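You operate a simulated robot arm through the tools that you are given. There is no shell and no other tool. Be economical: measure what you need, move in short steps, check, and stop when the job is done.

You run a simulated robot arm. Do the job below in one go: nothing can be reset, and whatever is moved stays where it is left.

## Task
Put things in order on the gear table top. At the end: the red spring stands on top of the purple air card; the yellow bar stub from the gear table top stands where the orange block brush stood; the orange block brush stands where the red spring stood; the purple line filter stands where the yellow bar stub stood; whatever was shut is shut again. Leave all else as you found it, and nothing knocked over.
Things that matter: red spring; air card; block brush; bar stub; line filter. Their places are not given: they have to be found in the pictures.

The check looks at the end state, three seconds after you hand in, the way a careful person would. Anything else that was tipped, shoved, dropped, spilled or broken makes it a failure.

## Robot
A 7-joint arm with a two-finger parallel gripper, fixed in place. Base frame: the origin is at the foot of the arm, x ahead of it, y to its left, z up; the work surface is at about z = 820. Readings come in mm, rad, newtons and seconds.
With the tool pointing down near the work surface it reaches from about 300 to 700 mm from the base axis. Its first joint turns from -1.152 to 1.152 rad. Payload 1.57 kg.
Tool frame: the origin (TCP) lies between the finger pads and is the grasp point; the fingertips stand 30 mm ahead of it; z points along the fingers, y is the line along which they close. Largest opening 110 mm; finger width 24, thickness 12; the body of the gripper, 48 by 112 mm, starts 78 mm behind the TCP.
Orientation is that of the tool frame in the base frame, as a unit quaternion [w, x, y, z]. With the fingers straight down and closing along the base's y, the tool's x points along the base's -x, its y along +y and its z along -z.

## Interface
- The arm moves only by the tool send_rows. Its argument "deltas" is a list of rows, each a list of 7 numbers: the opening, from 0 (shut) to 1 (fully open), then the shift along the tool's x, y, z in units of 250 mm (1.0 is 250 mm), then the turn, a rotation vector about the tool's x, y, z in units of 180 degrees (1.0 is 180 degrees). In form: [[jaw, x, y, z, wx, wy, wz], ...]. A call has 1 to 12 rows; each row is the pose to reach, as a shift and turn from the pose commanded when the call began, along the tool's axes at that moment. A call with a number of a shift or a turn outside -1 to 1 is refused whole. Each row takes 0.2 s and may step no farther than 50 mm and 0.15 rad from the row before; otherwise, or with a gripper value out of range, the whole call is refused. A pose out of reach is approached as far as the arm can. The call stops where the force on the tool passes 40 N (or 10 N more than at its start, if that is more) or the arm is blocked; 0.2 s more then pass. The fingers move at their own pace (about 108 mm/s each) and stop on an object; they squeeze with about 42 N. The grip force told is the motor's: it shows also when the fingers shut on nothing. Time passes only in rows, and 0.2 s behind the last, so rows that repeat a pose let the fingers close. The reply holds the time, the measured pose of the TCP, the force on the tool along the base axes, the opening and the grip force, in the units named above and with some noise.
- Cameras (640 x 400 px; columns grow to the right, rows downward): "scene" is fixed at [152.8, -393, 1387.3]; the picture's right is [0.84, -0.54, 0.00], its down [-0.38, -0.60, -0.70] and it looks along [0.37, 0.59, -0.72] (base axes); focal length 214 px, centre (320, 200). "wrist" rides on the gripper at [-36, 0, -80] in the tool frame; the picture's right is [0.00, -1.00, 0.00], its down [0.97, 0.00, -0.24] and it looks along [0.24, 0.00, 0.97] (tool axes); focal length 218 px, centre (320, 200).
- capture(camera): a new picture of that camera. No time passes.
- measure_at(camera, pixels): for up to 12 pixels [column, row] of the newest picture of that camera ("zoom" is the newest enlarged one), the place [x, y, z] in the base frame of the surface seen there, good to about 2 mm. No time passes.
- close_up(camera, box): a new picture of the part [left, top, right, bottom] of that camera's present view, enlarged. No time passes.
- job_done(): hands the job in; it is judged then, once.

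Work in short steps. Measure before you move; look again where a grasp or a placing could have gone wrong, and mend it. You have 80 turns and 34 pictures in all, those below and enlarged ones among them. Open the gripper and draw the arm clear of the work before you hand the job in, unless the task says otherwise; then end with one line.

The tools are called after ">>>" as a command line: name --pt "numbers of a row" for each row, then --argument value for the rest, lists and objects as JSON in quotes. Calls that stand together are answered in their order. send_rows: Moves the arm, as the interface text tells. Its arguments: {"type":"object","properties":{"deltas":{"type":"array"}},"required":["deltas"]} The other tools are called the same way: capture (camera) takes a picture; measure_at (camera, pixels) gives the place of the surface under pixels of a picture; close_up (camera, box) takes an enlarged picture of a part of a camera's view; job_done () hands the job in.

At the start:

```text
time: 0.0
tcp_pos: [431.2, 203.6, 1185.9]
tcp_rot: [0.0, 0.001, 1.0, 0.0]
wrist_force: [-0.2, -0.2, -0.1]
gripper_width: 110.2
finger_force: 0.0
```

scene: 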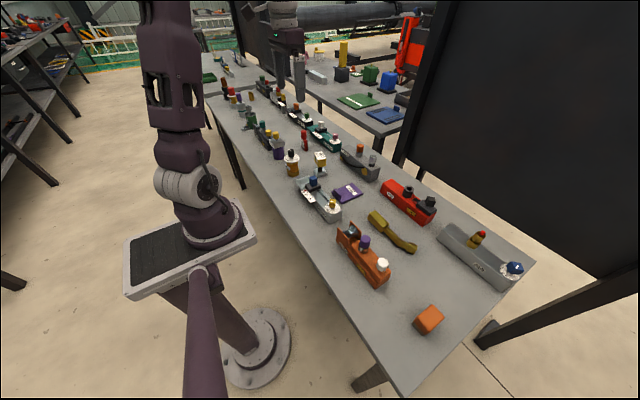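
wrist: 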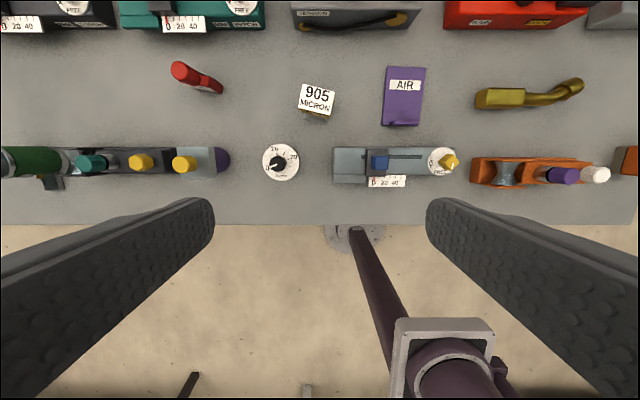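

I'll take enlarged views to identify the things.

>>> close_up --camera "scene" --box '[320, 180, 480, 340]'

>>> close_up --camera "scene" --box '[210, 70, 370, 220]'

>>> close_up --camera "scene" --box '[340, 150, 540, 290]'

```text
2.50 times, centred on (400, 260) of scene
```

zoom: 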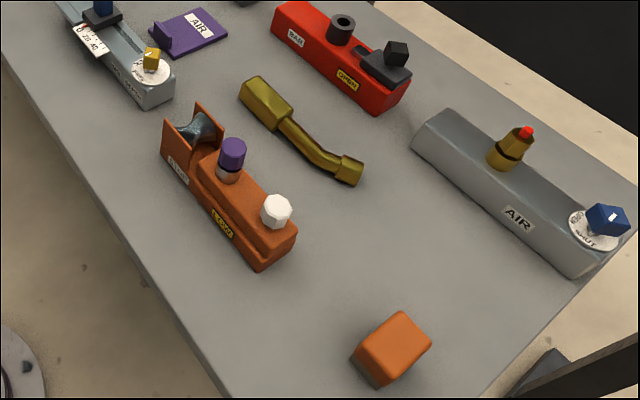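

```text
2.67 times, centred on (290, 145) of scene
```

zoom: 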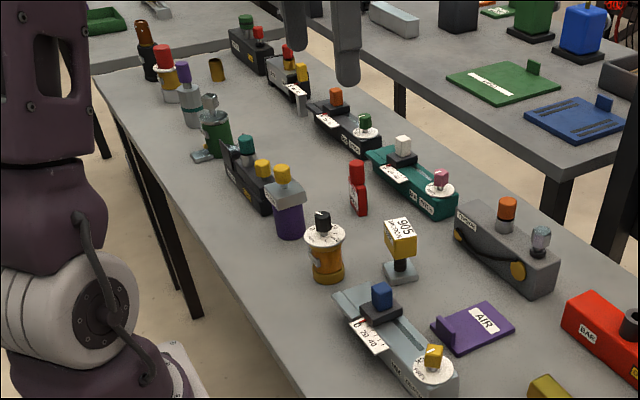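

```text
2.86 times, centred on (440, 220) of scene
```

zoom: 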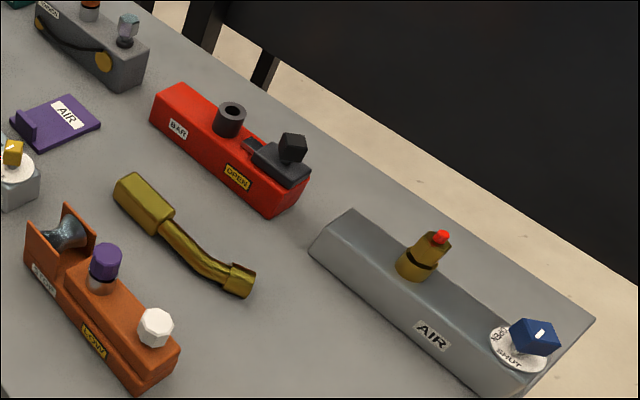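

Candidates are seen; I zoom in on the left end and red item, then measure.

>>> close_up --camera "scene" --box '[215, 75, 275, 115]'

>>> close_up --camera "scene" --box '[255, 115, 345, 185]'

>>> measure_at --camera "scene" --pixels '[[251, 92], [251, 97], [304, 133], [305, 145], [279, 138], [279, 153], [349, 191], [430, 313], [425, 327], [281, 90], [255, 106], [375, 217]]'

```text
10.00 times, centred on (245, 95) of scene
```

zoom: 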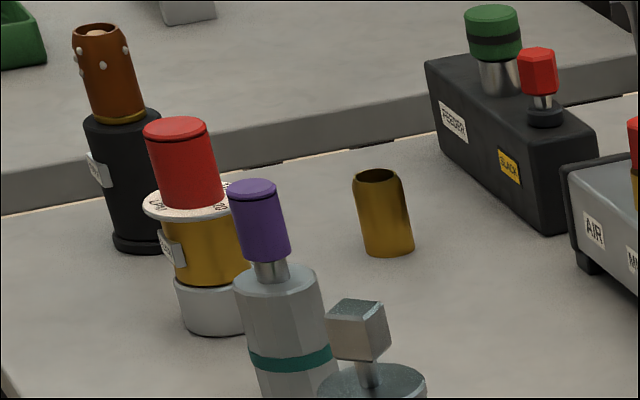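

```text
5.71 times, centred on (300, 150) of scene
```

zoom: 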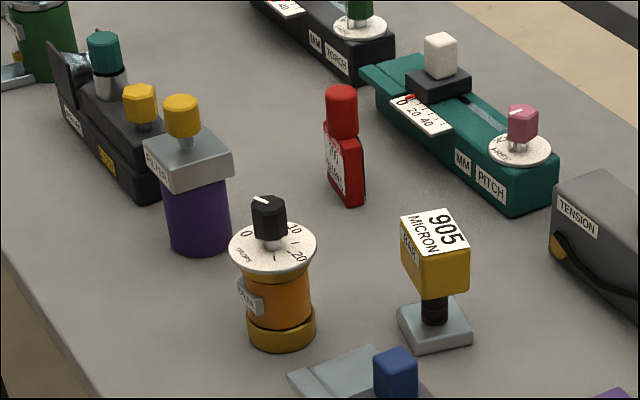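

```text
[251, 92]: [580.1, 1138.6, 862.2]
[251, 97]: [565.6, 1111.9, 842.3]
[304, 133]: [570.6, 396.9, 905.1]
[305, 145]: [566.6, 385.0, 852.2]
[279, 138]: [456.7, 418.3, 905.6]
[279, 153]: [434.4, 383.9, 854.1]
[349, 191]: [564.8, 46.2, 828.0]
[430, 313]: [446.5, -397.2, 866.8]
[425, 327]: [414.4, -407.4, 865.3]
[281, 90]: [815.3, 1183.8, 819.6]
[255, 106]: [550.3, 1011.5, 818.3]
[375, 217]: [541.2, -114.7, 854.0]
```

The yellow ring at the far left lies out of reach (y≈1120), so I read the labels of nearer things.

>>> close_up --camera "scene" --box '[296, 125, 332, 180]'

>>> close_up --camera "wrist" --box '[160, 50, 360, 200]'

>>> close_up --camera "wrist" --box '[370, 50, 640, 220]'

>>> close_up --camera "scene" --box '[310, 30, 430, 125]'

```text
7.27 times, centred on (314, 152) of scene
```

zoom: 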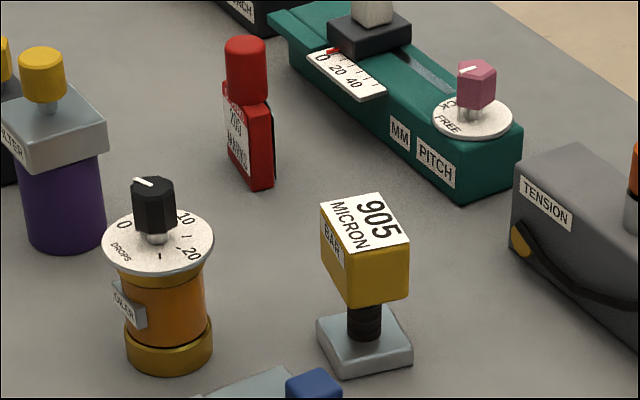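

```text
2.67 times, centred on (260, 125) of wrist
```

zoom: 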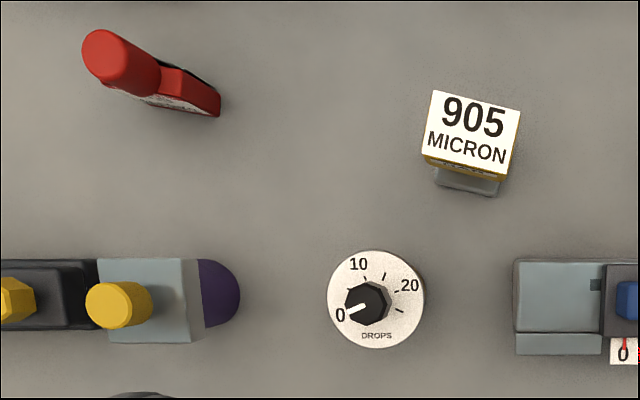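

```text
2.35 times, centred on (505, 135) of wrist
```

zoom: 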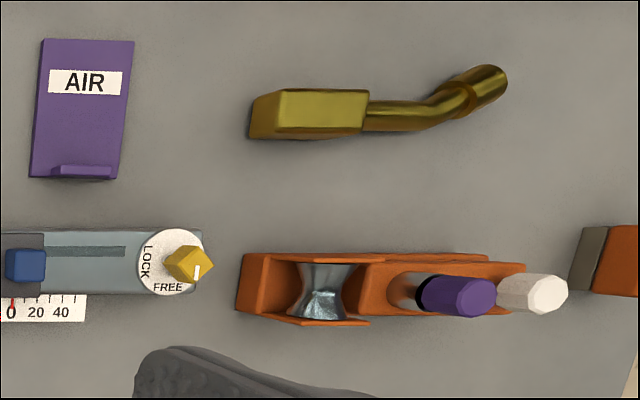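

```text
4.21 times, centred on (370, 78) of scene
```

zoom: 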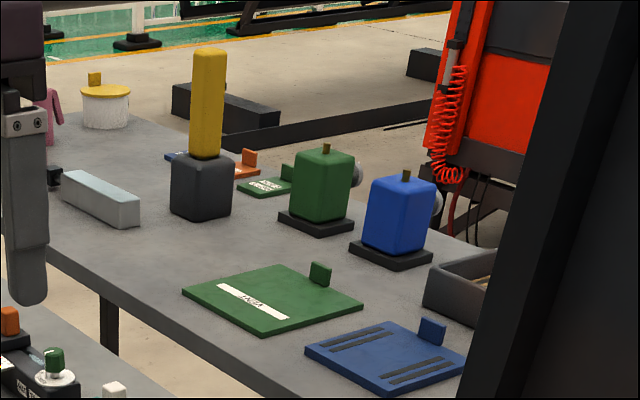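

Labels on the red item (304,150) and the yellow 905 block (316,160) look decisive; tighter zooms.

>>> close_up --camera "scene" --box '[299, 128, 315, 154]'

>>> close_up --camera "scene" --box '[310, 148, 330, 170]'

>>> measure_at --camera "wrist" --pixels '[[182, 71], [317, 97], [312, 118], [404, 100], [625, 160], [184, 163], [520, 97], [207, 84], [386, 121], [424, 70], [390, 70], [417, 123]]'

```text
15.38 times, centred on (307, 141) of scene
```

zoom: 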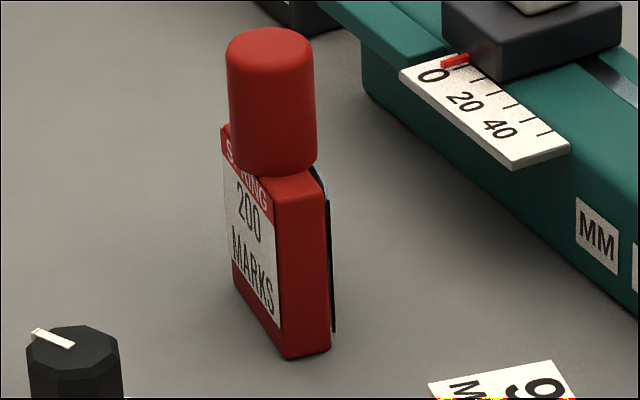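

```text
16.00 times, centred on (320, 159) of scene
```

zoom: 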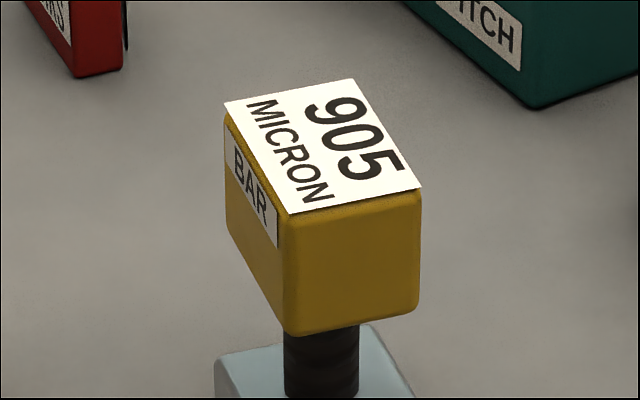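

```text
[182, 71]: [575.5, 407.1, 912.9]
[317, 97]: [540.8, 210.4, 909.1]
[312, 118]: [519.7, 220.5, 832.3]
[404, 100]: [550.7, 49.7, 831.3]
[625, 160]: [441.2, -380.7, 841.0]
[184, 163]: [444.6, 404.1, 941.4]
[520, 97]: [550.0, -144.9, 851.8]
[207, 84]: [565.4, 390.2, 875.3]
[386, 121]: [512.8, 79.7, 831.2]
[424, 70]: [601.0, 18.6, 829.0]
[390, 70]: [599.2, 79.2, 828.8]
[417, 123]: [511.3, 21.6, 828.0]
```

The red bottle reads "SPRING", the yellow block on a foot reads "BAR", the purple one "FILTER". I move above the spring/filter area for a closer view.

>>> send_rows --pt "1 -0.073 0.117 0.084 0 0 0" --pt "1 -0.145 0.235 0.168 0 0 0" --pt "1 -0.218 0.352 0.252 0 0 0" --pt "1 -0.291 0.469 0.336 0 0 0" --pt "1 -0.363 0.587 0.42 0 0 0" --pt "1 -0.436 0.704 0.504 0 0 0"

>>> capture --camera "wrist"

```text
time: 1.4
tcp_pos: [530.7, 364.3, 1062.4]
tcp_rot: [-0.001, 0.0, 1.0, -0.001]
wrist_force: [0.5, 0.1, 0.0]
gripper_width: 110.0
finger_force: 0.0
out of reach, approached as far as the arm can: row 6
```

```text
20 pictures are left
```

wrist: 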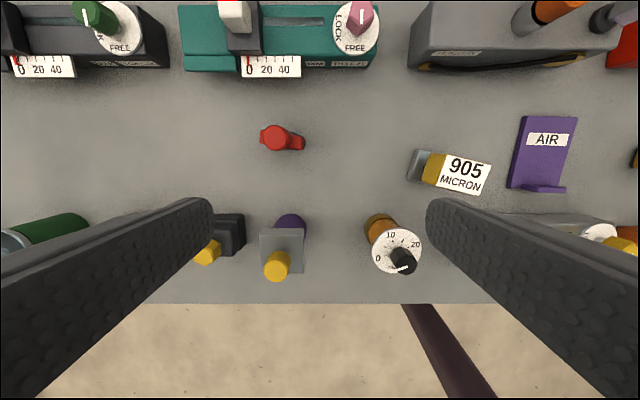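

The spring is at (280,138) with its wide side nearly along y. Zoom in to measure body edges, plus stub and filter.

>>> close_up --camera "wrist" --box '[240, 110, 320, 170]'

>>> measure_at --camera "wrist" --pixels '[[262, 136], [303, 143], [277, 136], [302, 150], [414, 165], [433, 166], [446, 164], [484, 180], [303, 240], [282, 235], [242, 235], [290, 217]]'

```text
6.67 times, centred on (280, 140) of wrist
```

zoom: 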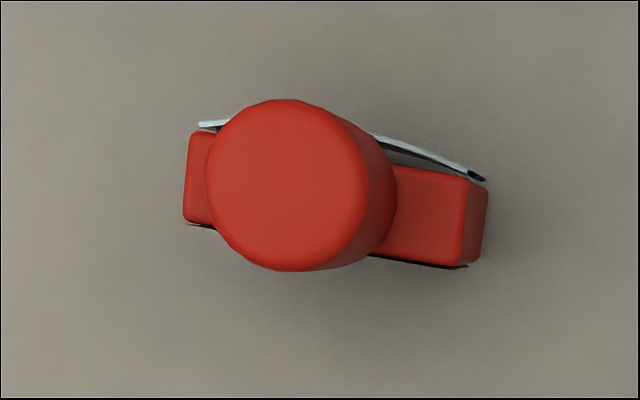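

```text
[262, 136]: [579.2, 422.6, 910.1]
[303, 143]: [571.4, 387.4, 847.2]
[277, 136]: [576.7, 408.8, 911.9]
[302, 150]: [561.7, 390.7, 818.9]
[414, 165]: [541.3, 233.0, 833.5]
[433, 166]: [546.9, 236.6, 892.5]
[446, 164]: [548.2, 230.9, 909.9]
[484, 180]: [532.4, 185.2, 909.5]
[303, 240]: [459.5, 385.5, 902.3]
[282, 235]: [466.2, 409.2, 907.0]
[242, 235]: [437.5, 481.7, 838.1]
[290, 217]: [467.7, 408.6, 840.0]
```

Measure body corners in the zoomed picture.

>>> measure_at --camera "zoom" --pixels '[[455, 190], [450, 250], [480, 200], [476, 250], [195, 145], [192, 210], [290, 110], [285, 260], [220, 185], [355, 185], [420, 255], [470, 172]]'

```text
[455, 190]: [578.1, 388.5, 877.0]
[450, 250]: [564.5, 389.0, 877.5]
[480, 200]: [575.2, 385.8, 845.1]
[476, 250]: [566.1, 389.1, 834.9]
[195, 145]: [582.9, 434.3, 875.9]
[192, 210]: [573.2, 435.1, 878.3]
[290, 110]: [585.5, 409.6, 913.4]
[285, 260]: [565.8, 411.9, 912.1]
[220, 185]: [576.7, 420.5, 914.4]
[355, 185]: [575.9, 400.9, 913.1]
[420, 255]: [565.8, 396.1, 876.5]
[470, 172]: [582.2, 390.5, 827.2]
```

Spring body spans y 386–436, centred about (575, 411), yawed ~8°, top of cap z 914. This is near the reach limit, so I first descend to see what's reachable.

>>> send_rows --pt "0.8 0 0 0.13 0 0 0.02" --pt "0.8 0 0 0.26 0 0 0.045" --pt "0.8 0 0 0.36 0 0 0.045"

```text
time: 2.2
tcp_pos: [529.3, 362.7, 974.7]
tcp_rot: [0.001, 0.071, 0.997, 0.0]
wrist_force: [-0.1, 0.3, 0.8]
gripper_width: 88.1
finger_force: 0.2
```

Now shift over the spring at z≈960 (tips 930, above the cap).

>>> send_rows --pt "0.8 -0.077 0.108 0.02 0 0 0" --pt "0.8 -0.154 0.217 0.04 0 0 0" --pt "0.8 -0.154 0.217 0.04 0 0 0"

```text
time: 3.0
tcp_pos: [542.1, 389.7, 959.9]
tcp_rot: [-0.001, 0.071, 0.998, 0.0]
wrist_force: [0.4, -0.3, 0.1]
gripper_width: 87.9
finger_force: 0.1
out of reach, approached as far as the arm can: row 1, 2, 3
```

The straight-down limit is ~676 mm here; I need 707. I tilt the fingers 20° outward about the closing axis, which keeps the pads parallel to the body's ends, then shift.

>>> send_rows --pt "0.8 0 0 -0.02 0 -0.037 0" --pt "0.8 0 0 -0.02 0 -0.074 0" --pt "0.8 0 0 -0.02 0 -0.111 0" --pt "0.8 -0.119 0.102 -0.02 0 -0.111 0" --pt "0.8 -0.119 0.102 -0.02 0 -0.111 0"

```text
time: 4.2
tcp_pos: [572.2, 408.5, 964.5]
tcp_rot: [0.174, 0.07, 0.982, -0.013]
wrist_force: [0.2, 0.1, -0.6]
gripper_width: 87.9
finger_force: 0.0
```

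Reached. Lower vertically to z≈858.

>>> send_rows --pt "0.8 0.046 0.011 0.135 0 0 0" --pt "0.8 0.092 0.011 0.27 0 0 0" --pt "0.8 0.138 0.011 0.405 0 0 0" --pt "0.8 0.138 0.011 0.405 0 0 0"

>>> close_up --camera "scene" --box '[270, 110, 340, 160]'

```text
time: 5.2
tcp_pos: [576.6, 412.7, 860.9]
tcp_rot: [0.173, 0.069, 0.982, -0.013]
wrist_force: [0.2, -0.1, 0.3]
gripper_width: 88.1
finger_force: 0.1
```

```text
8.00 times, centred on (305, 135) of scene
```

zoom: 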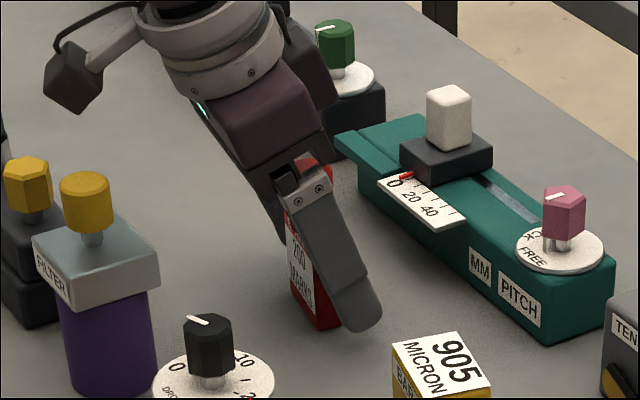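

Fingers straddle the body. Close.

>>> send_rows --pt "0.5 0 0 0 0 0 0" --pt "0.3 0 0 0 0 0 0" --pt "0.2 0 0 0 0 0 0" --pt "0.2 0 0 0 0 0 0"

```text
time: 6.2
tcp_pos: [577.2, 412.2, 861.5]
tcp_rot: [0.173, 0.069, 0.982, -0.012]
wrist_force: [0.9, -0.5, -0.6]
gripper_width: 49.4
finger_force: 42.1
```

Gripped at 49.4 mm. Lift straight up and carry toward the card.

>>> send_rows --pt "0.2 -0.02 0 -0.054 0 0 0" --pt "0.2 -0.071 0 -0.194 0 0 0" --pt "0.2 -0.118 0 -0.324 0 0 0" --pt "0.2 -0.157 0 -0.432 0 0 0" --pt "0.2 -0.17 -0.145 -0.427 0 0 0" --pt "0.2 -0.184 -0.29 -0.422 0 0 0" --pt "0.2 -0.197 -0.435 -0.418 0 0 0" --pt "0.2 -0.211 -0.58 -0.413 0 0 0" --pt "0.2 -0.224 -0.725 -0.408 0 0 0" --pt "0.2 -0.224 -0.725 -0.408 0 0 0"

```text
time: 8.4
tcp_pos: [570.5, 228.4, 971.3]
tcp_rot: [0.173, 0.07, 0.982, -0.012]
wrist_force: [-0.4, -0.4, -0.8]
gripper_width: 49.4
finger_force: 41.8
```

Continue over the card and descend part way to z≈905.

>>> send_rows --pt "0.2 -0.011 -0.143 0.004 0 0 0" --pt "0.2 -0.022 -0.286 0.008 0 0 0" --pt "0.2 -0.034 -0.429 0.012 0 0 0" --pt "0.2 -0.045 -0.572 0.016 0 0 0" --pt "0.2 -0.056 -0.715 0.02 0 0 0" --pt "0.2 -0.011 -0.715 0.144 0 0 0" --pt "0.2 0.034 -0.715 0.268 0 0 0" --pt "0.2 0.034 -0.715 0.268 0 0 0"

>>> close_up --camera "scene" --box '[300, 150, 400, 220]'

>>> measure_at --camera "scene" --pixels '[[337, 197], [350, 196], [356, 194], [344, 201]]'

```text
time: 10.2
tcp_pos: [558.8, 47.8, 906.1]
tcp_rot: [0.174, 0.069, 0.982, -0.012]
wrist_force: [-0.4, 0.2, -0.8]
gripper_width: 49.4
finger_force: 41.5
```

```text
5.71 times, centred on (350, 185) of scene
```

zoom: 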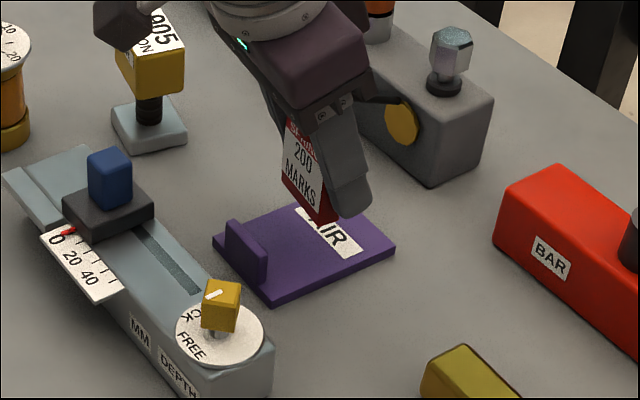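

```text
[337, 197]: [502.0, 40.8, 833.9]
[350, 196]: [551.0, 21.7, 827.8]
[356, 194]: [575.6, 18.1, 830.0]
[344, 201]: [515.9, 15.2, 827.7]
```

Well over the card. Lower to ~871 mm.

>>> send_rows --pt "0.2 0.024 0.003 0.065 0 0 0" --pt "0.2 0.04 0.003 0.11 0 0 0" --pt "0.2 0.047 0.003 0.13 0 0 0" --pt "0.2 0.047 0.003 0.13 0 0 0"

>>> close_up --camera "scene" --box '[330, 165, 380, 205]'

```text
time: 11.2
tcp_pos: [557.2, 51.1, 871.0]
tcp_rot: [0.173, 0.069, 0.982, -0.012]
wrist_force: [-0.7, 1.1, -1.7]
gripper_width: 49.3
finger_force: 41.6
```

```text
10.00 times, centred on (355, 185) of scene
```

zoom: 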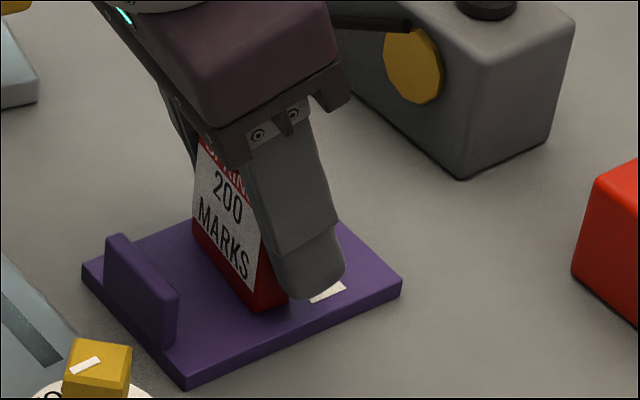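

Almost down; lower 1 mm more, then open.

>>> send_rows --pt "0.2 0.0014 0 0.0038 0 0 0" --pt "0.2 0.0014 0 0.0038 0 0 0" --pt "0.5 0.0014 0 0.0038 0 0 0" --pt "0.7 0.0014 0 0.0038 0 0 0" --pt "0.7 0.0014 0 0.0038 0 0 0"

```text
time: 12.4
tcp_pos: [557.7, 50.2, 871.1]
tcp_rot: [0.173, 0.07, 0.982, -0.012]
wrist_force: [0.2, -0.3, 0.9]
gripper_width: 76.9
finger_force: 0.1
```

Released. Rise straight up, untilt, and view.

>>> send_rows --pt "0.7 -0.041 0 -0.113 0 0 0" --pt "0.7 -0.103 0 -0.283 0 0 0" --pt "0.7 -0.164 0 -0.451 0 0 0" --pt "0.7 -0.219 0 -0.602 0 0.037 0" --pt "0.7 -0.219 0 -0.602 0 0.074 0" --pt "0.7 -0.219 0 -0.602 0 0.111 0"

>>> close_up --camera "scene" --box '[300, 150, 400, 220]'

```text
time: 13.8
tcp_pos: [559.8, 51.5, 1031.7]
tcp_rot: [-0.001, 0.071, 0.997, 0.0]
wrist_force: [-0.2, -0.7, 0.4]
gripper_width: 77.0
finger_force: 0.1
```

```text
5.71 times, centred on (350, 185) of scene
```

zoom: 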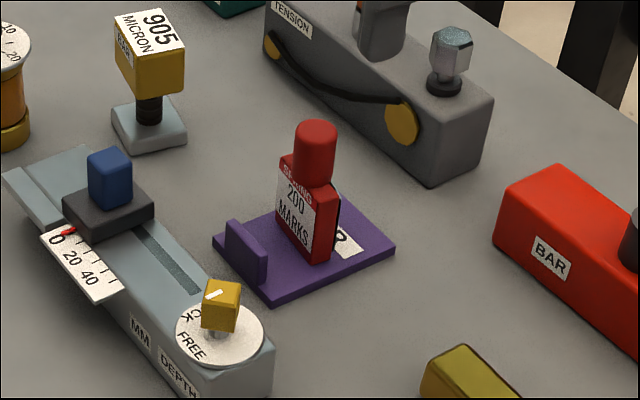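

Spring stands on the card. Now head for the orange brush near (430,-400), yawing back to square.

>>> send_rows --pt "0.9 0.027 -0.182 0 0 0 -0.009" --pt "0.9 0.053 -0.363 0 0 0 -0.018" --pt "0.9 0.08 -0.545 0 0 0 -0.027" --pt "0.9 0.106 -0.726 0 0 0 -0.036" --pt "0.9 0.133 -0.908 0 0 0 -0.045"

>>> send_rows --pt "0.9 0.052 -0.176 0 0 0 0" --pt "0.9 0.104 -0.352 0 0 0 0" --pt "0.9 0.156 -0.528 0 0 0 0" --pt "0.9 0.208 -0.704 0 0 0 0" --pt "0.9 0.26 -0.88 0 0 0 0"

>>> capture --camera "wrist"

```text
time: 15.0
tcp_pos: [490.7, -167.2, 1031.0]
tcp_rot: [0.0, -0.001, 1.0, -0.001]
wrist_force: [1.3, 0.3, -0.6]
gripper_width: 99.1
finger_force: 0.1
```

```text
time: 16.2
tcp_pos: [429.3, -387.0, 1029.0]
tcp_rot: [-0.001, -0.001, 1.0, 0.0]
wrist_force: [0.3, -0.8, 0.4]
gripper_width: 98.9
finger_force: 0.1
```

```text
14 pictures are left
```

wrist: 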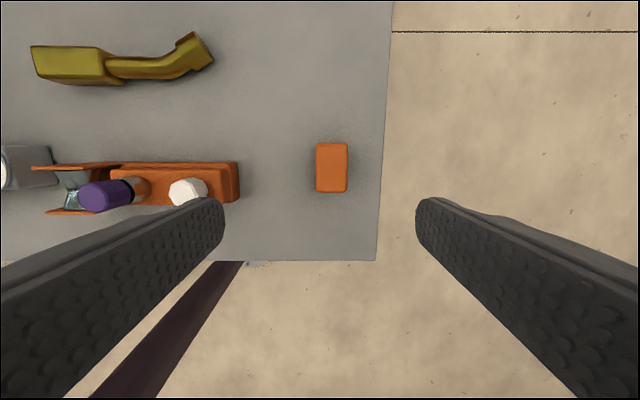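

Brush top at (332,168). Measure its corners and neighbours.

>>> measure_at --camera "wrist" --pixels '[[318, 147], [346, 147], [318, 189], [344, 189], [332, 168], [237, 165], [237, 198], [378, 170], [300, 168], [360, 200]]'

>>> close_up --camera "scene" --box '[395, 290, 460, 345]'

```text
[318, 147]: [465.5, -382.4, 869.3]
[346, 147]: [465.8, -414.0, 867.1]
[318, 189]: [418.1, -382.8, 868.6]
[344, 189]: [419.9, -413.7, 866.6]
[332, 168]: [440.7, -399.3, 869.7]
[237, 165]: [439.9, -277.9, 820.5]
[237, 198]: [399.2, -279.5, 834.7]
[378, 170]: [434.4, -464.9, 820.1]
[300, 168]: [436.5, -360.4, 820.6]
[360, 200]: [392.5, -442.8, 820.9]
```

```text
7.27 times, centred on (428, 318) of scene
```

zoom: 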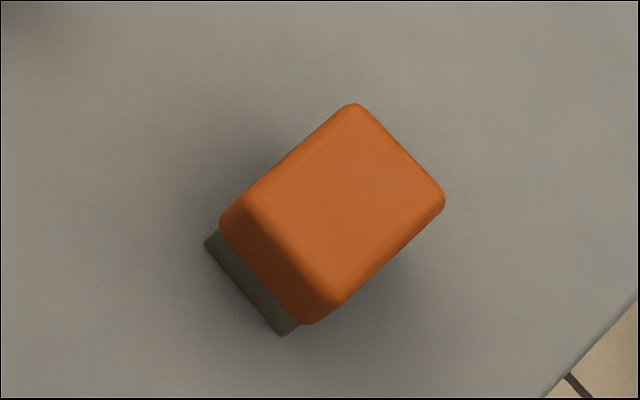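

Brush centre (442,-398.5), top z 869, width 34 along y. I'll grasp with the same 20° tilt so it can be set down at the far spot.

>>> send_rows --pt "0.7 -0.017 -0.015 0.09 0 -0.037 0" --pt "0.7 -0.034 -0.031 0.18 0 -0.074 0" --pt "0.7 -0.051 -0.046 0.28 0 -0.111 0" --pt "0.7 -0.051 -0.046 0.28 0 -0.111 0"

```text
time: 17.2
tcp_pos: [441.3, -400.6, 959.6]
tcp_rot: [0.174, 0.0, 0.985, 0.0]
wrist_force: [0.6, 0.5, 0.4]
gripper_width: 77.0
finger_force: 0.1
```

Descend to z≈861 and close.

>>> send_rows --pt "0.7 0.045 0.004 0.123 0 0 0" --pt "0.7 0.09 0.004 0.246 0 0 0" --pt "0.7 0.134 0.004 0.368 0 0 0" --pt "0.7 0.134 0.004 0.368 0 0 0" --pt "0.4 0.134 0.004 0.368 0 0 0" --pt "0.2 0.134 0.004 0.368 0 0 0" --pt "0.1 0.134 0.004 0.368 0 0 0" --pt "0.1 0.134 0.004 0.368 0 0 0"

```text
time: 19.0
tcp_pos: [439.0, -399.8, 862.3]
tcp_rot: [0.173, 0.0, 0.985, 0.0]
wrist_force: [-0.9, 0.5, 0.3]
gripper_width: 35.0
finger_force: 41.6
```

Held at 35 mm. Lift by 140 and travel toward the spring's old spot.

>>> send_rows --pt "0.1 -0.014 0 -0.038 0 0 0" --pt "0.1 -0.069 0 -0.188 0 0 0" --pt "0.1 -0.13 0 -0.357 0 0 0" --pt "0.1 -0.192 0 -0.526 0 0 0" --pt "0.1 -0.192 0.16 -0.526 0 0 0" --pt "0.1 -0.192 0.33 -0.526 0 0 0" --pt "0.1 -0.192 0.5 -0.526 0 0 0" --pt "0.1 -0.192 0.67 -0.526 0 0 0" --pt "0.1 -0.192 0.84 -0.526 0 0 0" --pt "0.1 -0.192 1.0 -0.526 0 0 0"

>>> send_rows --pt "0.1 -0.025 0.167 0.009 0 0 0" --pt "0.1 -0.05 0.334 0.018 0 0 0" --pt "0.1 -0.075 0.5 0.027 0 0 0" --pt "0.1 -0.1 0.667 0.036 0 0 0" --pt "0.1 -0.125 0.834 0.046 0 0 0" --pt "0.1 -0.15 1.0 0.055 0 0 0"

```text
time: 21.2
tcp_pos: [440.9, -148.0, 1003.9]
tcp_rot: [0.173, 0.001, 0.985, 0.0]
wrist_force: [0.6, -0.6, -0.4]
gripper_width: 35.0
finger_force: 42.2
```

```text
time: 22.6
tcp_pos: [479.3, 99.5, 1001.7]
tcp_rot: [0.173, 0.001, 0.985, -0.001]
wrist_force: [-0.8, 0.3, 0.4]
gripper_width: 34.9
finger_force: 42.0
```

Continue to about (540,300).

>>> send_rows --pt "0.1 -0.045 0.16 0.016 0 0 0" --pt "0.1 -0.09 0.32 0.033 0 0 0" --pt "0.1 -0.136 0.48 0.049 0 0 0" --pt "0.1 -0.181 0.64 0.066 0 0 0" --pt "0.1 -0.226 0.8 0.082 0 0 0" --pt "0.1 -0.195 0.8 0.166 0 0 0"

```text
time: 24.0
tcp_pos: [541.2, 301.8, 981.5]
tcp_rot: [0.174, 0.0, 0.985, 0.001]
wrist_force: [-0.2, 0.1, -0.6]
gripper_width: 35.1
finger_force: 41.9
```

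Move diagonally to (572.5,411,900).

>>> send_rows --pt "0.1 -0.002 0.11 0.086 0 0 0" --pt "0.1 -0.004 0.219 0.172 0 0 0" --pt "0.1 -0.006 0.329 0.258 0 0 0" --pt "0.1 -0.008 0.438 0.344 0 0 0" --pt "0.1 -0.008 0.438 0.344 0 0 0"

```text
time: 25.2
tcp_pos: [572.8, 410.3, 901.9]
tcp_rot: [0.173, 0.0, 0.985, 0.001]
wrist_force: [-1.0, 0.3, -1.0]
gripper_width: 35.1
finger_force: 42.2
```

Descend to z≈862.5.

>>> send_rows --pt "0.1 0.027 0 0.073 0 0 0" --pt "0.1 0.046 0 0.125 0 0 0" --pt "0.1 0.053 0 0.147 0 0 0" --pt "0.1 0.054 0 0.149 0 0 0"

>>> close_up --camera "scene" --box '[280, 115, 340, 165]'

```text
time: 26.2
tcp_pos: [571.9, 412.2, 863.8]
tcp_rot: [0.174, 0.0, 0.985, 0.0]
wrist_force: [-2.8, -2.7, 9.3]
gripper_width: 34.9
finger_force: 42.5
```

```text
8.00 times, centred on (310, 140) of scene
```

zoom: 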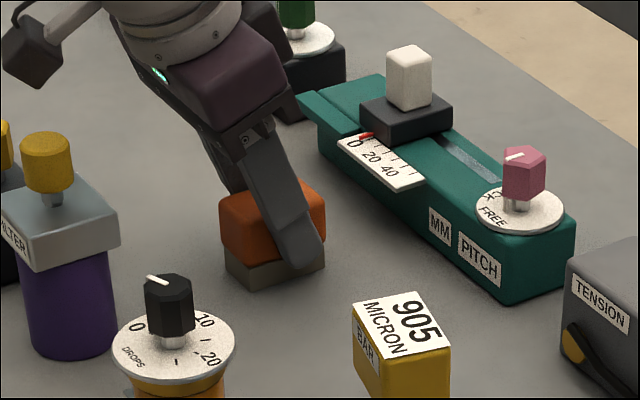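

Contact felt (9 N up). Open and rise, then untilt.

>>> send_rows --pt "0.3 0 0 0 0 0 0" --pt "0.6 0 0 0 0 0 0" --pt "0.6 0 0 0 0 0 0" --pt "0.6 -0.041 0 -0.113 0 0 0" --pt "0.6 -0.096 0 -0.263 0 0 0" --pt "0.6 -0.15 0 -0.414 0 0 0"

```text
time: 27.6
tcp_pos: [570.8, 411.4, 973.4]
tcp_rot: [0.173, 0.0, 0.985, 0.001]
wrist_force: [0.1, 0.2, 0.4]
gripper_width: 66.1
finger_force: 0.1
```

Back off and untilt to look down at the stub.

>>> send_rows --pt "0.9 0.036 -0.157 -0.064 0 0 0" --pt "0.9 0.072 -0.314 -0.128 0 0 0" --pt "0.9 0.109 -0.47 -0.193 0 0.037 0" --pt "0.9 0.145 -0.627 -0.257 0 0.074 0" --pt "0.9 0.181 -0.784 -0.321 0 0.111 0" --pt "0.9 0.181 -0.784 -0.321 0 0.111 0"

>>> capture --camera "wrist"

```text
time: 29.0
tcp_pos: [501.9, 217.5, 1032.7]
tcp_rot: [-0.001, 0.0, 1.0, 0.0]
wrist_force: [-0.2, -0.4, -1.0]
gripper_width: 99.2
finger_force: 0.0
```

```text
11 pictures are left
```

wrist: 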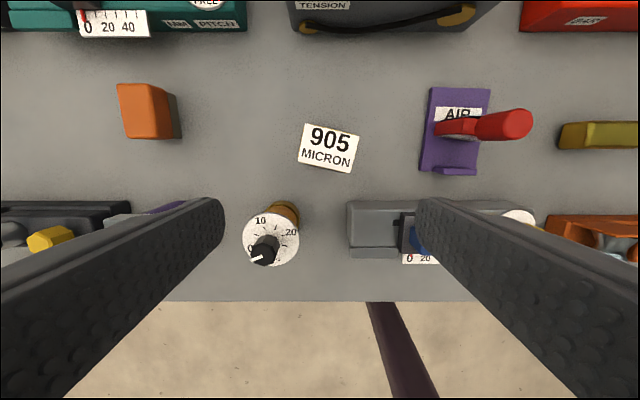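

Measure the stub's label corners (305,123)-(352,172), and the placed brush and spring.

>>> measure_at --camera "wrist" --pixels '[[306, 125], [357, 137], [351, 170], [299, 158], [328, 148], [121, 88], [162, 86], [125, 136], [163, 137], [515, 122], [348, 225], [299, 215]]'

>>> measure_at --camera "scene" --pixels '[[317, 174], [326, 171], [310, 169]]'

```text
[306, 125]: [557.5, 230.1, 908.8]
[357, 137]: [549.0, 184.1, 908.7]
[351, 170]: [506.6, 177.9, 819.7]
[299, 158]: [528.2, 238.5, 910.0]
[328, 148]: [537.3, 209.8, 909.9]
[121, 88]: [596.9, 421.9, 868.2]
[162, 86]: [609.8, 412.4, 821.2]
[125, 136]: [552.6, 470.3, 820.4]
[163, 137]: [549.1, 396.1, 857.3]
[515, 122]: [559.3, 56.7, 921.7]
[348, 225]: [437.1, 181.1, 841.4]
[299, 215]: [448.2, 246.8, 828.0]
```

```text
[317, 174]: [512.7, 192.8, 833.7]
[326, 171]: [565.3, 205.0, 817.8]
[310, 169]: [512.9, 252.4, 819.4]
```

Stub head centre ≈(538,211), yaw ≈13°, top z 909. Go above, yaw, descend to z 890 and close along its long side.

>>> send_rows --pt "0.8 -0.07 -0.013 0.13 0 0 0.036" --pt "0.8 -0.144 -0.026 0.28 0 0 0.072" --pt "0.8 -0.144 -0.026 0.28 0 0 0.072" --pt "0.8 -0.144 -0.026 0.42 0 0 0.072" --pt "0.8 -0.144 -0.026 0.571 0 0 0.072" --pt "0.8 -0.144 -0.026 0.571 0 0 0.072"

>>> close_up --camera "scene" --box '[290, 125, 350, 180]'

```text
time: 30.4
tcp_pos: [536.2, 209.3, 889.2]
tcp_rot: [0.0, 0.113, 0.994, 0.0]
wrist_force: [-0.2, 0.5, 0.8]
gripper_width: 87.7
finger_force: 0.0
```

```text
7.27 times, centred on (320, 152) of scene
```

zoom: 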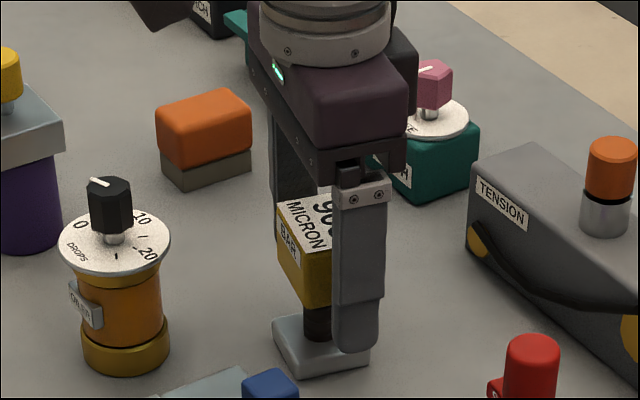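

Straddled. Close.

>>> send_rows --pt "0.5 0.0 0 0 0 0 0" --pt "0.45 0 0 0 0 0 0" --pt "0.3 0 0 0 0 0 0" --pt "0.2 0 0 0 0 0 0" --pt "0.2 0 0 0 0 0 0"

```text
time: 31.6
tcp_pos: [537.4, 209.1, 889.2]
tcp_rot: [0.0, 0.113, 0.994, 0.0]
wrist_force: [0.5, -0.8, -0.7]
gripper_width: 51.6
finger_force: 41.6
```

Lift and start carrying toward the brush's old spot (442,-398.5).

>>> send_rows --pt "0.2 0 0 -0.04 0 0 0" --pt "0.2 0 0 -0.2 0 0 0" --pt "0.2 0 0 -0.38 0 0 0" --pt "0.2 0 0 -0.56 0 0 0" --pt "0.2 -0.012 -0.164 -0.56 0 0 0" --pt "0.2 -0.023 -0.328 -0.56 0 0 0" --pt "0.2 -0.035 -0.492 -0.56 0 0 0" --pt "0.2 -0.046 -0.656 -0.56 0 0 0" --pt "0.2 -0.058 -0.82 -0.56 0 0 0"

>>> send_rows --pt "0.2 -0.012 -0.164 0 0 0 0" --pt "0.2 -0.023 -0.328 0 0 0 0" --pt "0.2 -0.035 -0.492 0 0 0 0" --pt "0.2 -0.046 -0.656 0 0 0 0" --pt "0.2 -0.058 -0.82 0 0 0 0"

```text
time: 33.6
tcp_pos: [506.6, 8.5, 1029.5]
tcp_rot: [0.0, 0.112, 0.994, 0.0]
wrist_force: [0.3, -0.1, -3.5]
gripper_width: 51.5
finger_force: 42.3
```

```text
time: 34.8
tcp_pos: [472.9, -195.9, 1027.9]
tcp_rot: [0.0, 0.112, 0.994, 0.0]
wrist_force: [-0.4, -0.3, -2.8]
gripper_width: 51.7
finger_force: 41.7
```

Final leg, then descend to z≈905.

>>> send_rows --pt "0.2 -0.012 -0.163 0 0 0 0" --pt "0.2 -0.025 -0.327 0 0 0 0" --pt "0.2 -0.037 -0.49 0 0 0 0" --pt "0.2 -0.05 -0.654 0 0 0 0" --pt "0.2 -0.062 -0.817 0 0 0 0" --pt "0.2 -0.062 -0.817 0.16 0 0 0" --pt "0.2 -0.062 -0.817 0.33 0 0 0" --pt "0.2 -0.062 -0.817 0.49 0 0 0" --pt "0.2 -0.062 -0.817 0.49 0 0 0"

```text
time: 36.8
tcp_pos: [440.1, -399.4, 906.1]
tcp_rot: [0.0, 0.113, 0.994, 0.0]
wrist_force: [-0.2, 0.0, -2.7]
gripper_width: 51.8
finger_force: 41.8
```

Lower to ~890.

>>> send_rows --pt "0.2 -0.003 0.003 0.04 0 0 0" --pt "0.2 -0.003 0.003 0.056 0 0 0" --pt "0.2 -0.003 0.003 0.063 0 0 0" --pt "0.2 -0.003 0.003 0.065 0 0 0"

>>> close_up --camera "scene" --box '[385, 260, 465, 340]'

```text
time: 37.8
tcp_pos: [444.7, -399.1, 890.4]
tcp_rot: [0.0, 0.113, 0.994, 0.0]
wrist_force: [0.2, -0.3, -3.5]
gripper_width: 51.7
finger_force: 42.7
```

```text
5.00 times, centred on (425, 300) of scene
```

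zoom: 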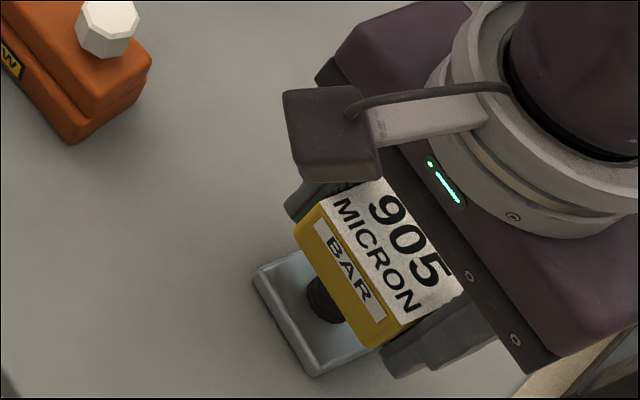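

No contact yet (−3.5 N is the weight); lower in small steps.

>>> send_rows --pt "0.2 0 0 0.002 0 0 0" --pt "0.2 0 0 0.004 0 0 0" --pt "0.2 0 0 0.006 0 0 0"

```text
time: 38.6
tcp_pos: [444.2, -399.0, 888.8]
tcp_rot: [0.001, 0.112, 0.994, -0.001]
wrist_force: [1.8, 1.0, 5.1]
gripper_width: 51.6
finger_force: 42.2
```

Contact (5 N). Open and rise.

>>> send_rows --pt "0.6 0 0 0 0 0 0" --pt "0.8 0 0 0 0 0 0" --pt "0.8 0 0 0 0 0 0" --pt "0.8 0 0 -0.12 0 0 0" --pt "0.8 0 0 -0.3 0 0 0" --pt "0.8 0 0 -0.48 0 0 0" --pt "0.8 0 0 -0.65 0 0 0"

>>> close_up --camera "scene" --box '[385, 260, 465, 340]'

```text
time: 40.2
tcp_pos: [447.8, -400.0, 1051.0]
tcp_rot: [0.0, 0.113, 0.994, 0.0]
wrist_force: [-0.5, 0.3, -0.6]
gripper_width: 88.0
finger_force: 0.1
```

```text
5.00 times, centred on (425, 300) of scene
```

zoom: 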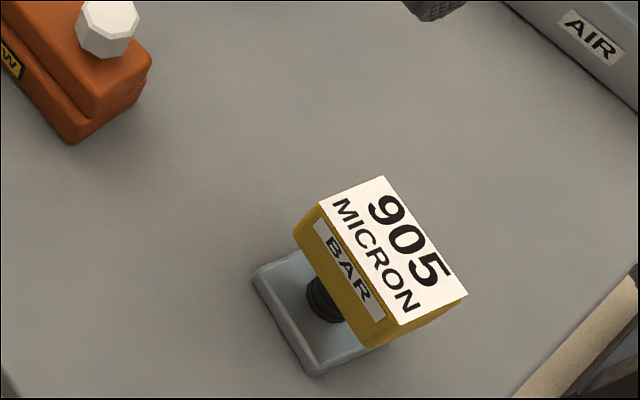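

Stub stands on the spot. Travel high toward the filter.

>>> send_rows --pt "0.9 0.033 0.143 0 0 0 -0.012" --pt "0.9 0.066 0.286 0 0 0 -0.024" --pt "0.9 0.099 0.43 0 0 0 -0.036" --pt "0.9 0.132 0.571 0 0 0 -0.048" --pt "0.9 0.165 0.714 0 0 0 -0.06" --pt "0.9 0.198 0.857 0 0 0 -0.072"

>>> send_rows --pt "0.9 0 0.18 0 0 0 0" --pt "0.9 0 0.36 0 0 0 0" --pt "0.9 0 0.54 0 0 0 0" --pt "0.9 0 0.7 0 0 0 0" --pt "0.9 0 0.86 0 0 0 0" --pt "0.9 0 1.0 0 0 0 0"

>>> send_rows --pt "0.9 0.02 0.18 0 0 0 0" --pt "0.9 0.04 0.36 0 0 0 0" --pt "0.9 0.06 0.54 0 0 0 0" --pt "0.9 0.08 0.7 0 0 0 0" --pt "0.9 0.1 0.86 0 0 0 0" --pt "0.9 0.12 1.0 0 0 0 0"

```text
time: 41.6
tcp_pos: [446.0, -180.8, 1049.1]
tcp_rot: [0.0, 0.001, 1.0, 0.0]
wrist_force: [-0.2, 0.6, -0.3]
gripper_width: 99.1
finger_force: 0.0
```

```text
time: 43.0
tcp_pos: [445.5, 70.7, 1049.6]
tcp_rot: [0.0, 0.002, 1.0, 0.0]
wrist_force: [0.6, 1.3, -0.2]
gripper_width: 99.1
finger_force: 0.1
```

```text
time: 44.4
tcp_pos: [414.8, 323.4, 1050.1]
tcp_rot: [0.001, 0.001, 1.0, 0.001]
wrist_force: [0.1, 0.1, 0.3]
gripper_width: 98.9
finger_force: 0.1
```

Now over the filter's y and look down.

>>> send_rows --pt "0.9 0 0.16 0 0 0 0" --pt "0.9 0 0.32 0 0 0 0" --pt "0.9 0 0.32 0 0 0 0"

>>> capture --camera "wrist"

```text
time: 45.2
tcp_pos: [413.3, 401.5, 1049.4]
tcp_rot: [0.0, 0.0, 1.0, 0.0]
wrist_force: [-0.1, -0.1, -0.4]
gripper_width: 98.9
finger_force: 0.0
```

```text
7 pictures are left
```

wrist: 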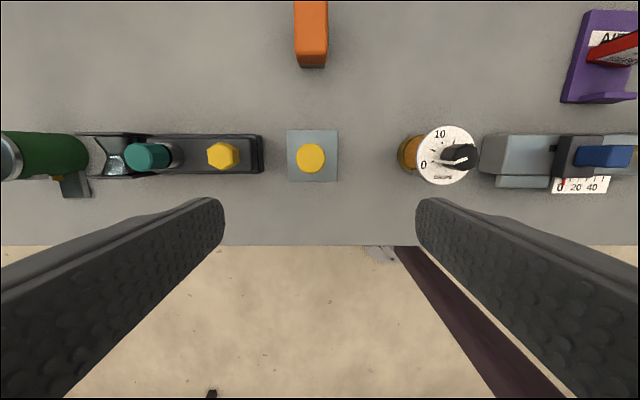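

Filter head at (287–338, 130–181); black device ends at ~(263,155); oiler at (400–475). Measure.

>>> measure_at --camera "wrist" --pixels '[[290, 133], [335, 133], [290, 178], [335, 178], [311, 158], [261, 155], [262, 138], [400, 155], [421, 160], [470, 155], [262, 170], [311, 135]]'

>>> measure_at --camera "scene" --pixels '[[279, 155], [288, 156], [272, 150], [279, 145], [268, 146]]'

```text
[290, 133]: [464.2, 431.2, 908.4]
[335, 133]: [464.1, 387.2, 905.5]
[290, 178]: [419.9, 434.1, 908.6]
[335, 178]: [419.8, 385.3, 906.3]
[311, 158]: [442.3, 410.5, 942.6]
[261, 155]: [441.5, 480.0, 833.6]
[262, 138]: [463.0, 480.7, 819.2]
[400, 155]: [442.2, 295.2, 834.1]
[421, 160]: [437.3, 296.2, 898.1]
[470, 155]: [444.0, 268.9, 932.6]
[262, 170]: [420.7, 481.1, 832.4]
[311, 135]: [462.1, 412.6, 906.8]
```

```text
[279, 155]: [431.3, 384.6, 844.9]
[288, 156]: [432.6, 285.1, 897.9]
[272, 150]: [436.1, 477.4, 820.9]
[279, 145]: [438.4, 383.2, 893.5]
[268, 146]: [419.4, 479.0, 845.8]
```

Head centre ≈(442,409.5), 50 mm wide, top 907, cap top 942; 42 mm gap to the black device. Descend with opening 72 mm.

>>> send_rows --pt "0.65 -0.11 0.029 0 0 0 0" --pt "0.65 -0.11 0.029 0.16 0 0 0" --pt "0.65 -0.11 0.029 0.33 0 0 0" --pt "0.65 -0.11 0.029 0.5 0 0 0" --pt "0.65 -0.11 0.029 0.644 0 0 0" --pt "0.65 -0.11 0.029 0.644 0 0 0"

```text
time: 46.6
tcp_pos: [441.3, 409.4, 892.5]
tcp_rot: [0.0, 0.0, 1.0, -0.001]
wrist_force: [0.3, 1.1, -0.3]
gripper_width: 71.7
finger_force: 0.1
```

Lower 4 mm and close.

>>> send_rows --pt "0.65 0 0 0.016 0 0 0" --pt "0.5 0 0 0.016 0 0 0" --pt "0.3 0 0 0.016 0 0 0" --pt "0.2 0 0 0.016 0 0 0" --pt "0.2 0 0 0.016 0 0 0"

```text
time: 47.8
tcp_pos: [441.0, 408.0, 887.6]
tcp_rot: [0.0, 0.0, 1.0, 0.0]
wrist_force: [-0.1, 0.4, 0.4]
gripper_width: 51.6
finger_force: 42.4
```

Gripped at 51.6. Lift 130 mm and carry to the stub's old place (537.5,210.5).

>>> send_rows --pt "0.2 0 0 -0.024 0 0 0" --pt "0.2 0 0 -0.18 0 0 0" --pt "0.2 0 0 -0.35 0 0 0" --pt "0.2 0 0 -0.504 0 0 0" --pt "0.2 -0.077 -0.158 -0.504 0 0 0" --pt "0.2 -0.154 -0.316 -0.504 0 0 0" --pt "0.2 -0.232 -0.474 -0.504 0 0 0" --pt "0.2 -0.309 -0.632 -0.504 0 0 0" --pt "0.2 -0.386 -0.79 -0.504 0 0 0" --pt "0.2 -0.386 -0.79 -0.504 0 0 0"

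```text
time: 50.0
tcp_pos: [537.5, 209.2, 1009.8]
tcp_rot: [0.0, 0.0, 1.0, 0.0]
wrist_force: [-0.6, 0.1, -1.8]
gripper_width: 51.5
finger_force: 42.2
```

Descend to z≈890.

>>> send_rows --pt "0.2 0 0.003 0.16 0 0 0" --pt "0.2 0 0.003 0.32 0 0 0" --pt "0.2 0 0.003 0.44 0 0 0" --pt "0.2 0 0.003 0.472 0 0 0" --pt "0.2 0 0.003 0.48 0 0 0"

```text
time: 51.2
tcp_pos: [538.3, 211.7, 890.6]
tcp_rot: [0.0, 0.0, 1.0, 0.0]
wrist_force: [0.5, -0.6, -1.3]
gripper_width: 51.9
finger_force: 42.2
```

Creep down in sub-millimetre steps.

>>> send_rows --pt "0.2 0 0 0.003 0 0 0" --pt "0.2 0 0 0.006 0 0 0" --pt "0.2 0 0 0.009 0 0 0"

```text
time: 52.0
tcp_pos: [537.7, 210.8, 887.4]
tcp_rot: [0.0, -0.001, 1.0, 0.0]
wrist_force: [0.6, -0.5, -1.3]
gripper_width: 51.5
finger_force: 42.3
```

>>> send_rows --pt "0.2 0 0 0.002 0 0 0" --pt "0.2 0 0 0.004 0 0 0" --pt "0.2 0 0 0.006 0 0 0"

```text
time: 52.8
tcp_pos: [538.4, 211.1, 888.3]
tcp_rot: [0.0, 0.0, 1.0, 0.001]
wrist_force: [-1.4, 0.9, 2.2]
gripper_width: 51.7
finger_force: 41.7
```

Light contact now. Open gently and rise.

>>> send_rows --pt "0.55 0 0 0.001 0 0 0" --pt "0.7 0 0 0.001 0 0 0" --pt "0.7 0 0 0.001 0 0 0" --pt "0.7 0 0 -0.12 0 0 0" --pt "0.7 0 0 -0.3 0 0 0" --pt "0.7 0 0 -0.48 0 0 0" --pt "0.7 0.1 0 -0.65 0 0 0"

>>> send_rows --pt "0.9 0.15 0 -0.1 0 0 0" --pt "0.9 0.3 0 -0.2 0 0 0" --pt "0.9 0.4 0 -0.3 0 0 0"

>>> capture --camera "scene"

>>> capture --camera "wrist"

```text
time: 54.4
tcp_pos: [515.3, 211.5, 1053.4]
tcp_rot: [0.001, 0.0, 1.0, 0.0]
wrist_force: [-0.3, 0.2, -0.7]
gripper_width: 77.0
finger_force: 0.1
```

```text
time: 55.2
tcp_pos: [417.0, 209.6, 1124.8]
tcp_rot: [0.0, 0.0, 1.0, 0.0]
wrist_force: [0.0, -1.4, 0.8]
gripper_width: 98.8
finger_force: 0.1
```

```text
6 pictures are left
```

scene: 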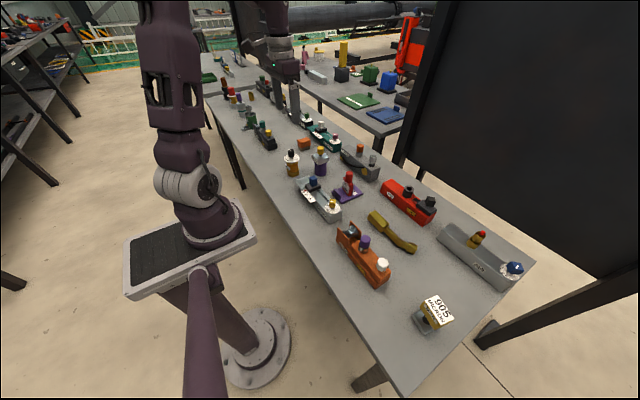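

```text
5 pictures are left
```

wrist: 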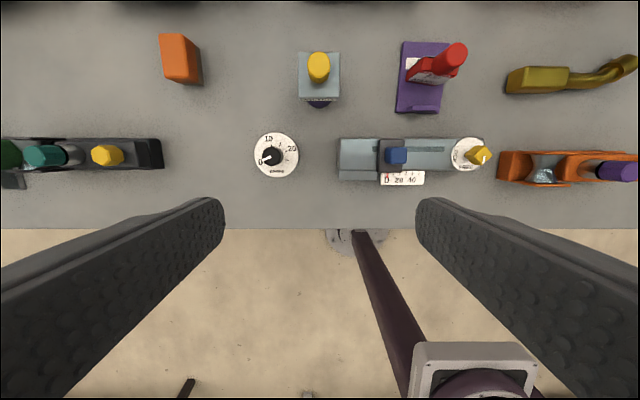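

All five are upright in their places and the arm is clear above the table; nothing was opened. Handing in.

>>> job_done

```text
The job is handed in.
```

The job is handed in: the red spring stands on the purple air card. The yellow bar stub is on the brush's old spot, the orange brush on the spring's, and the purple filter on the stub's. In the last pictures all four stand upright and nothing else looks disturbed. I opened nothing, so there was nothing to shut again.
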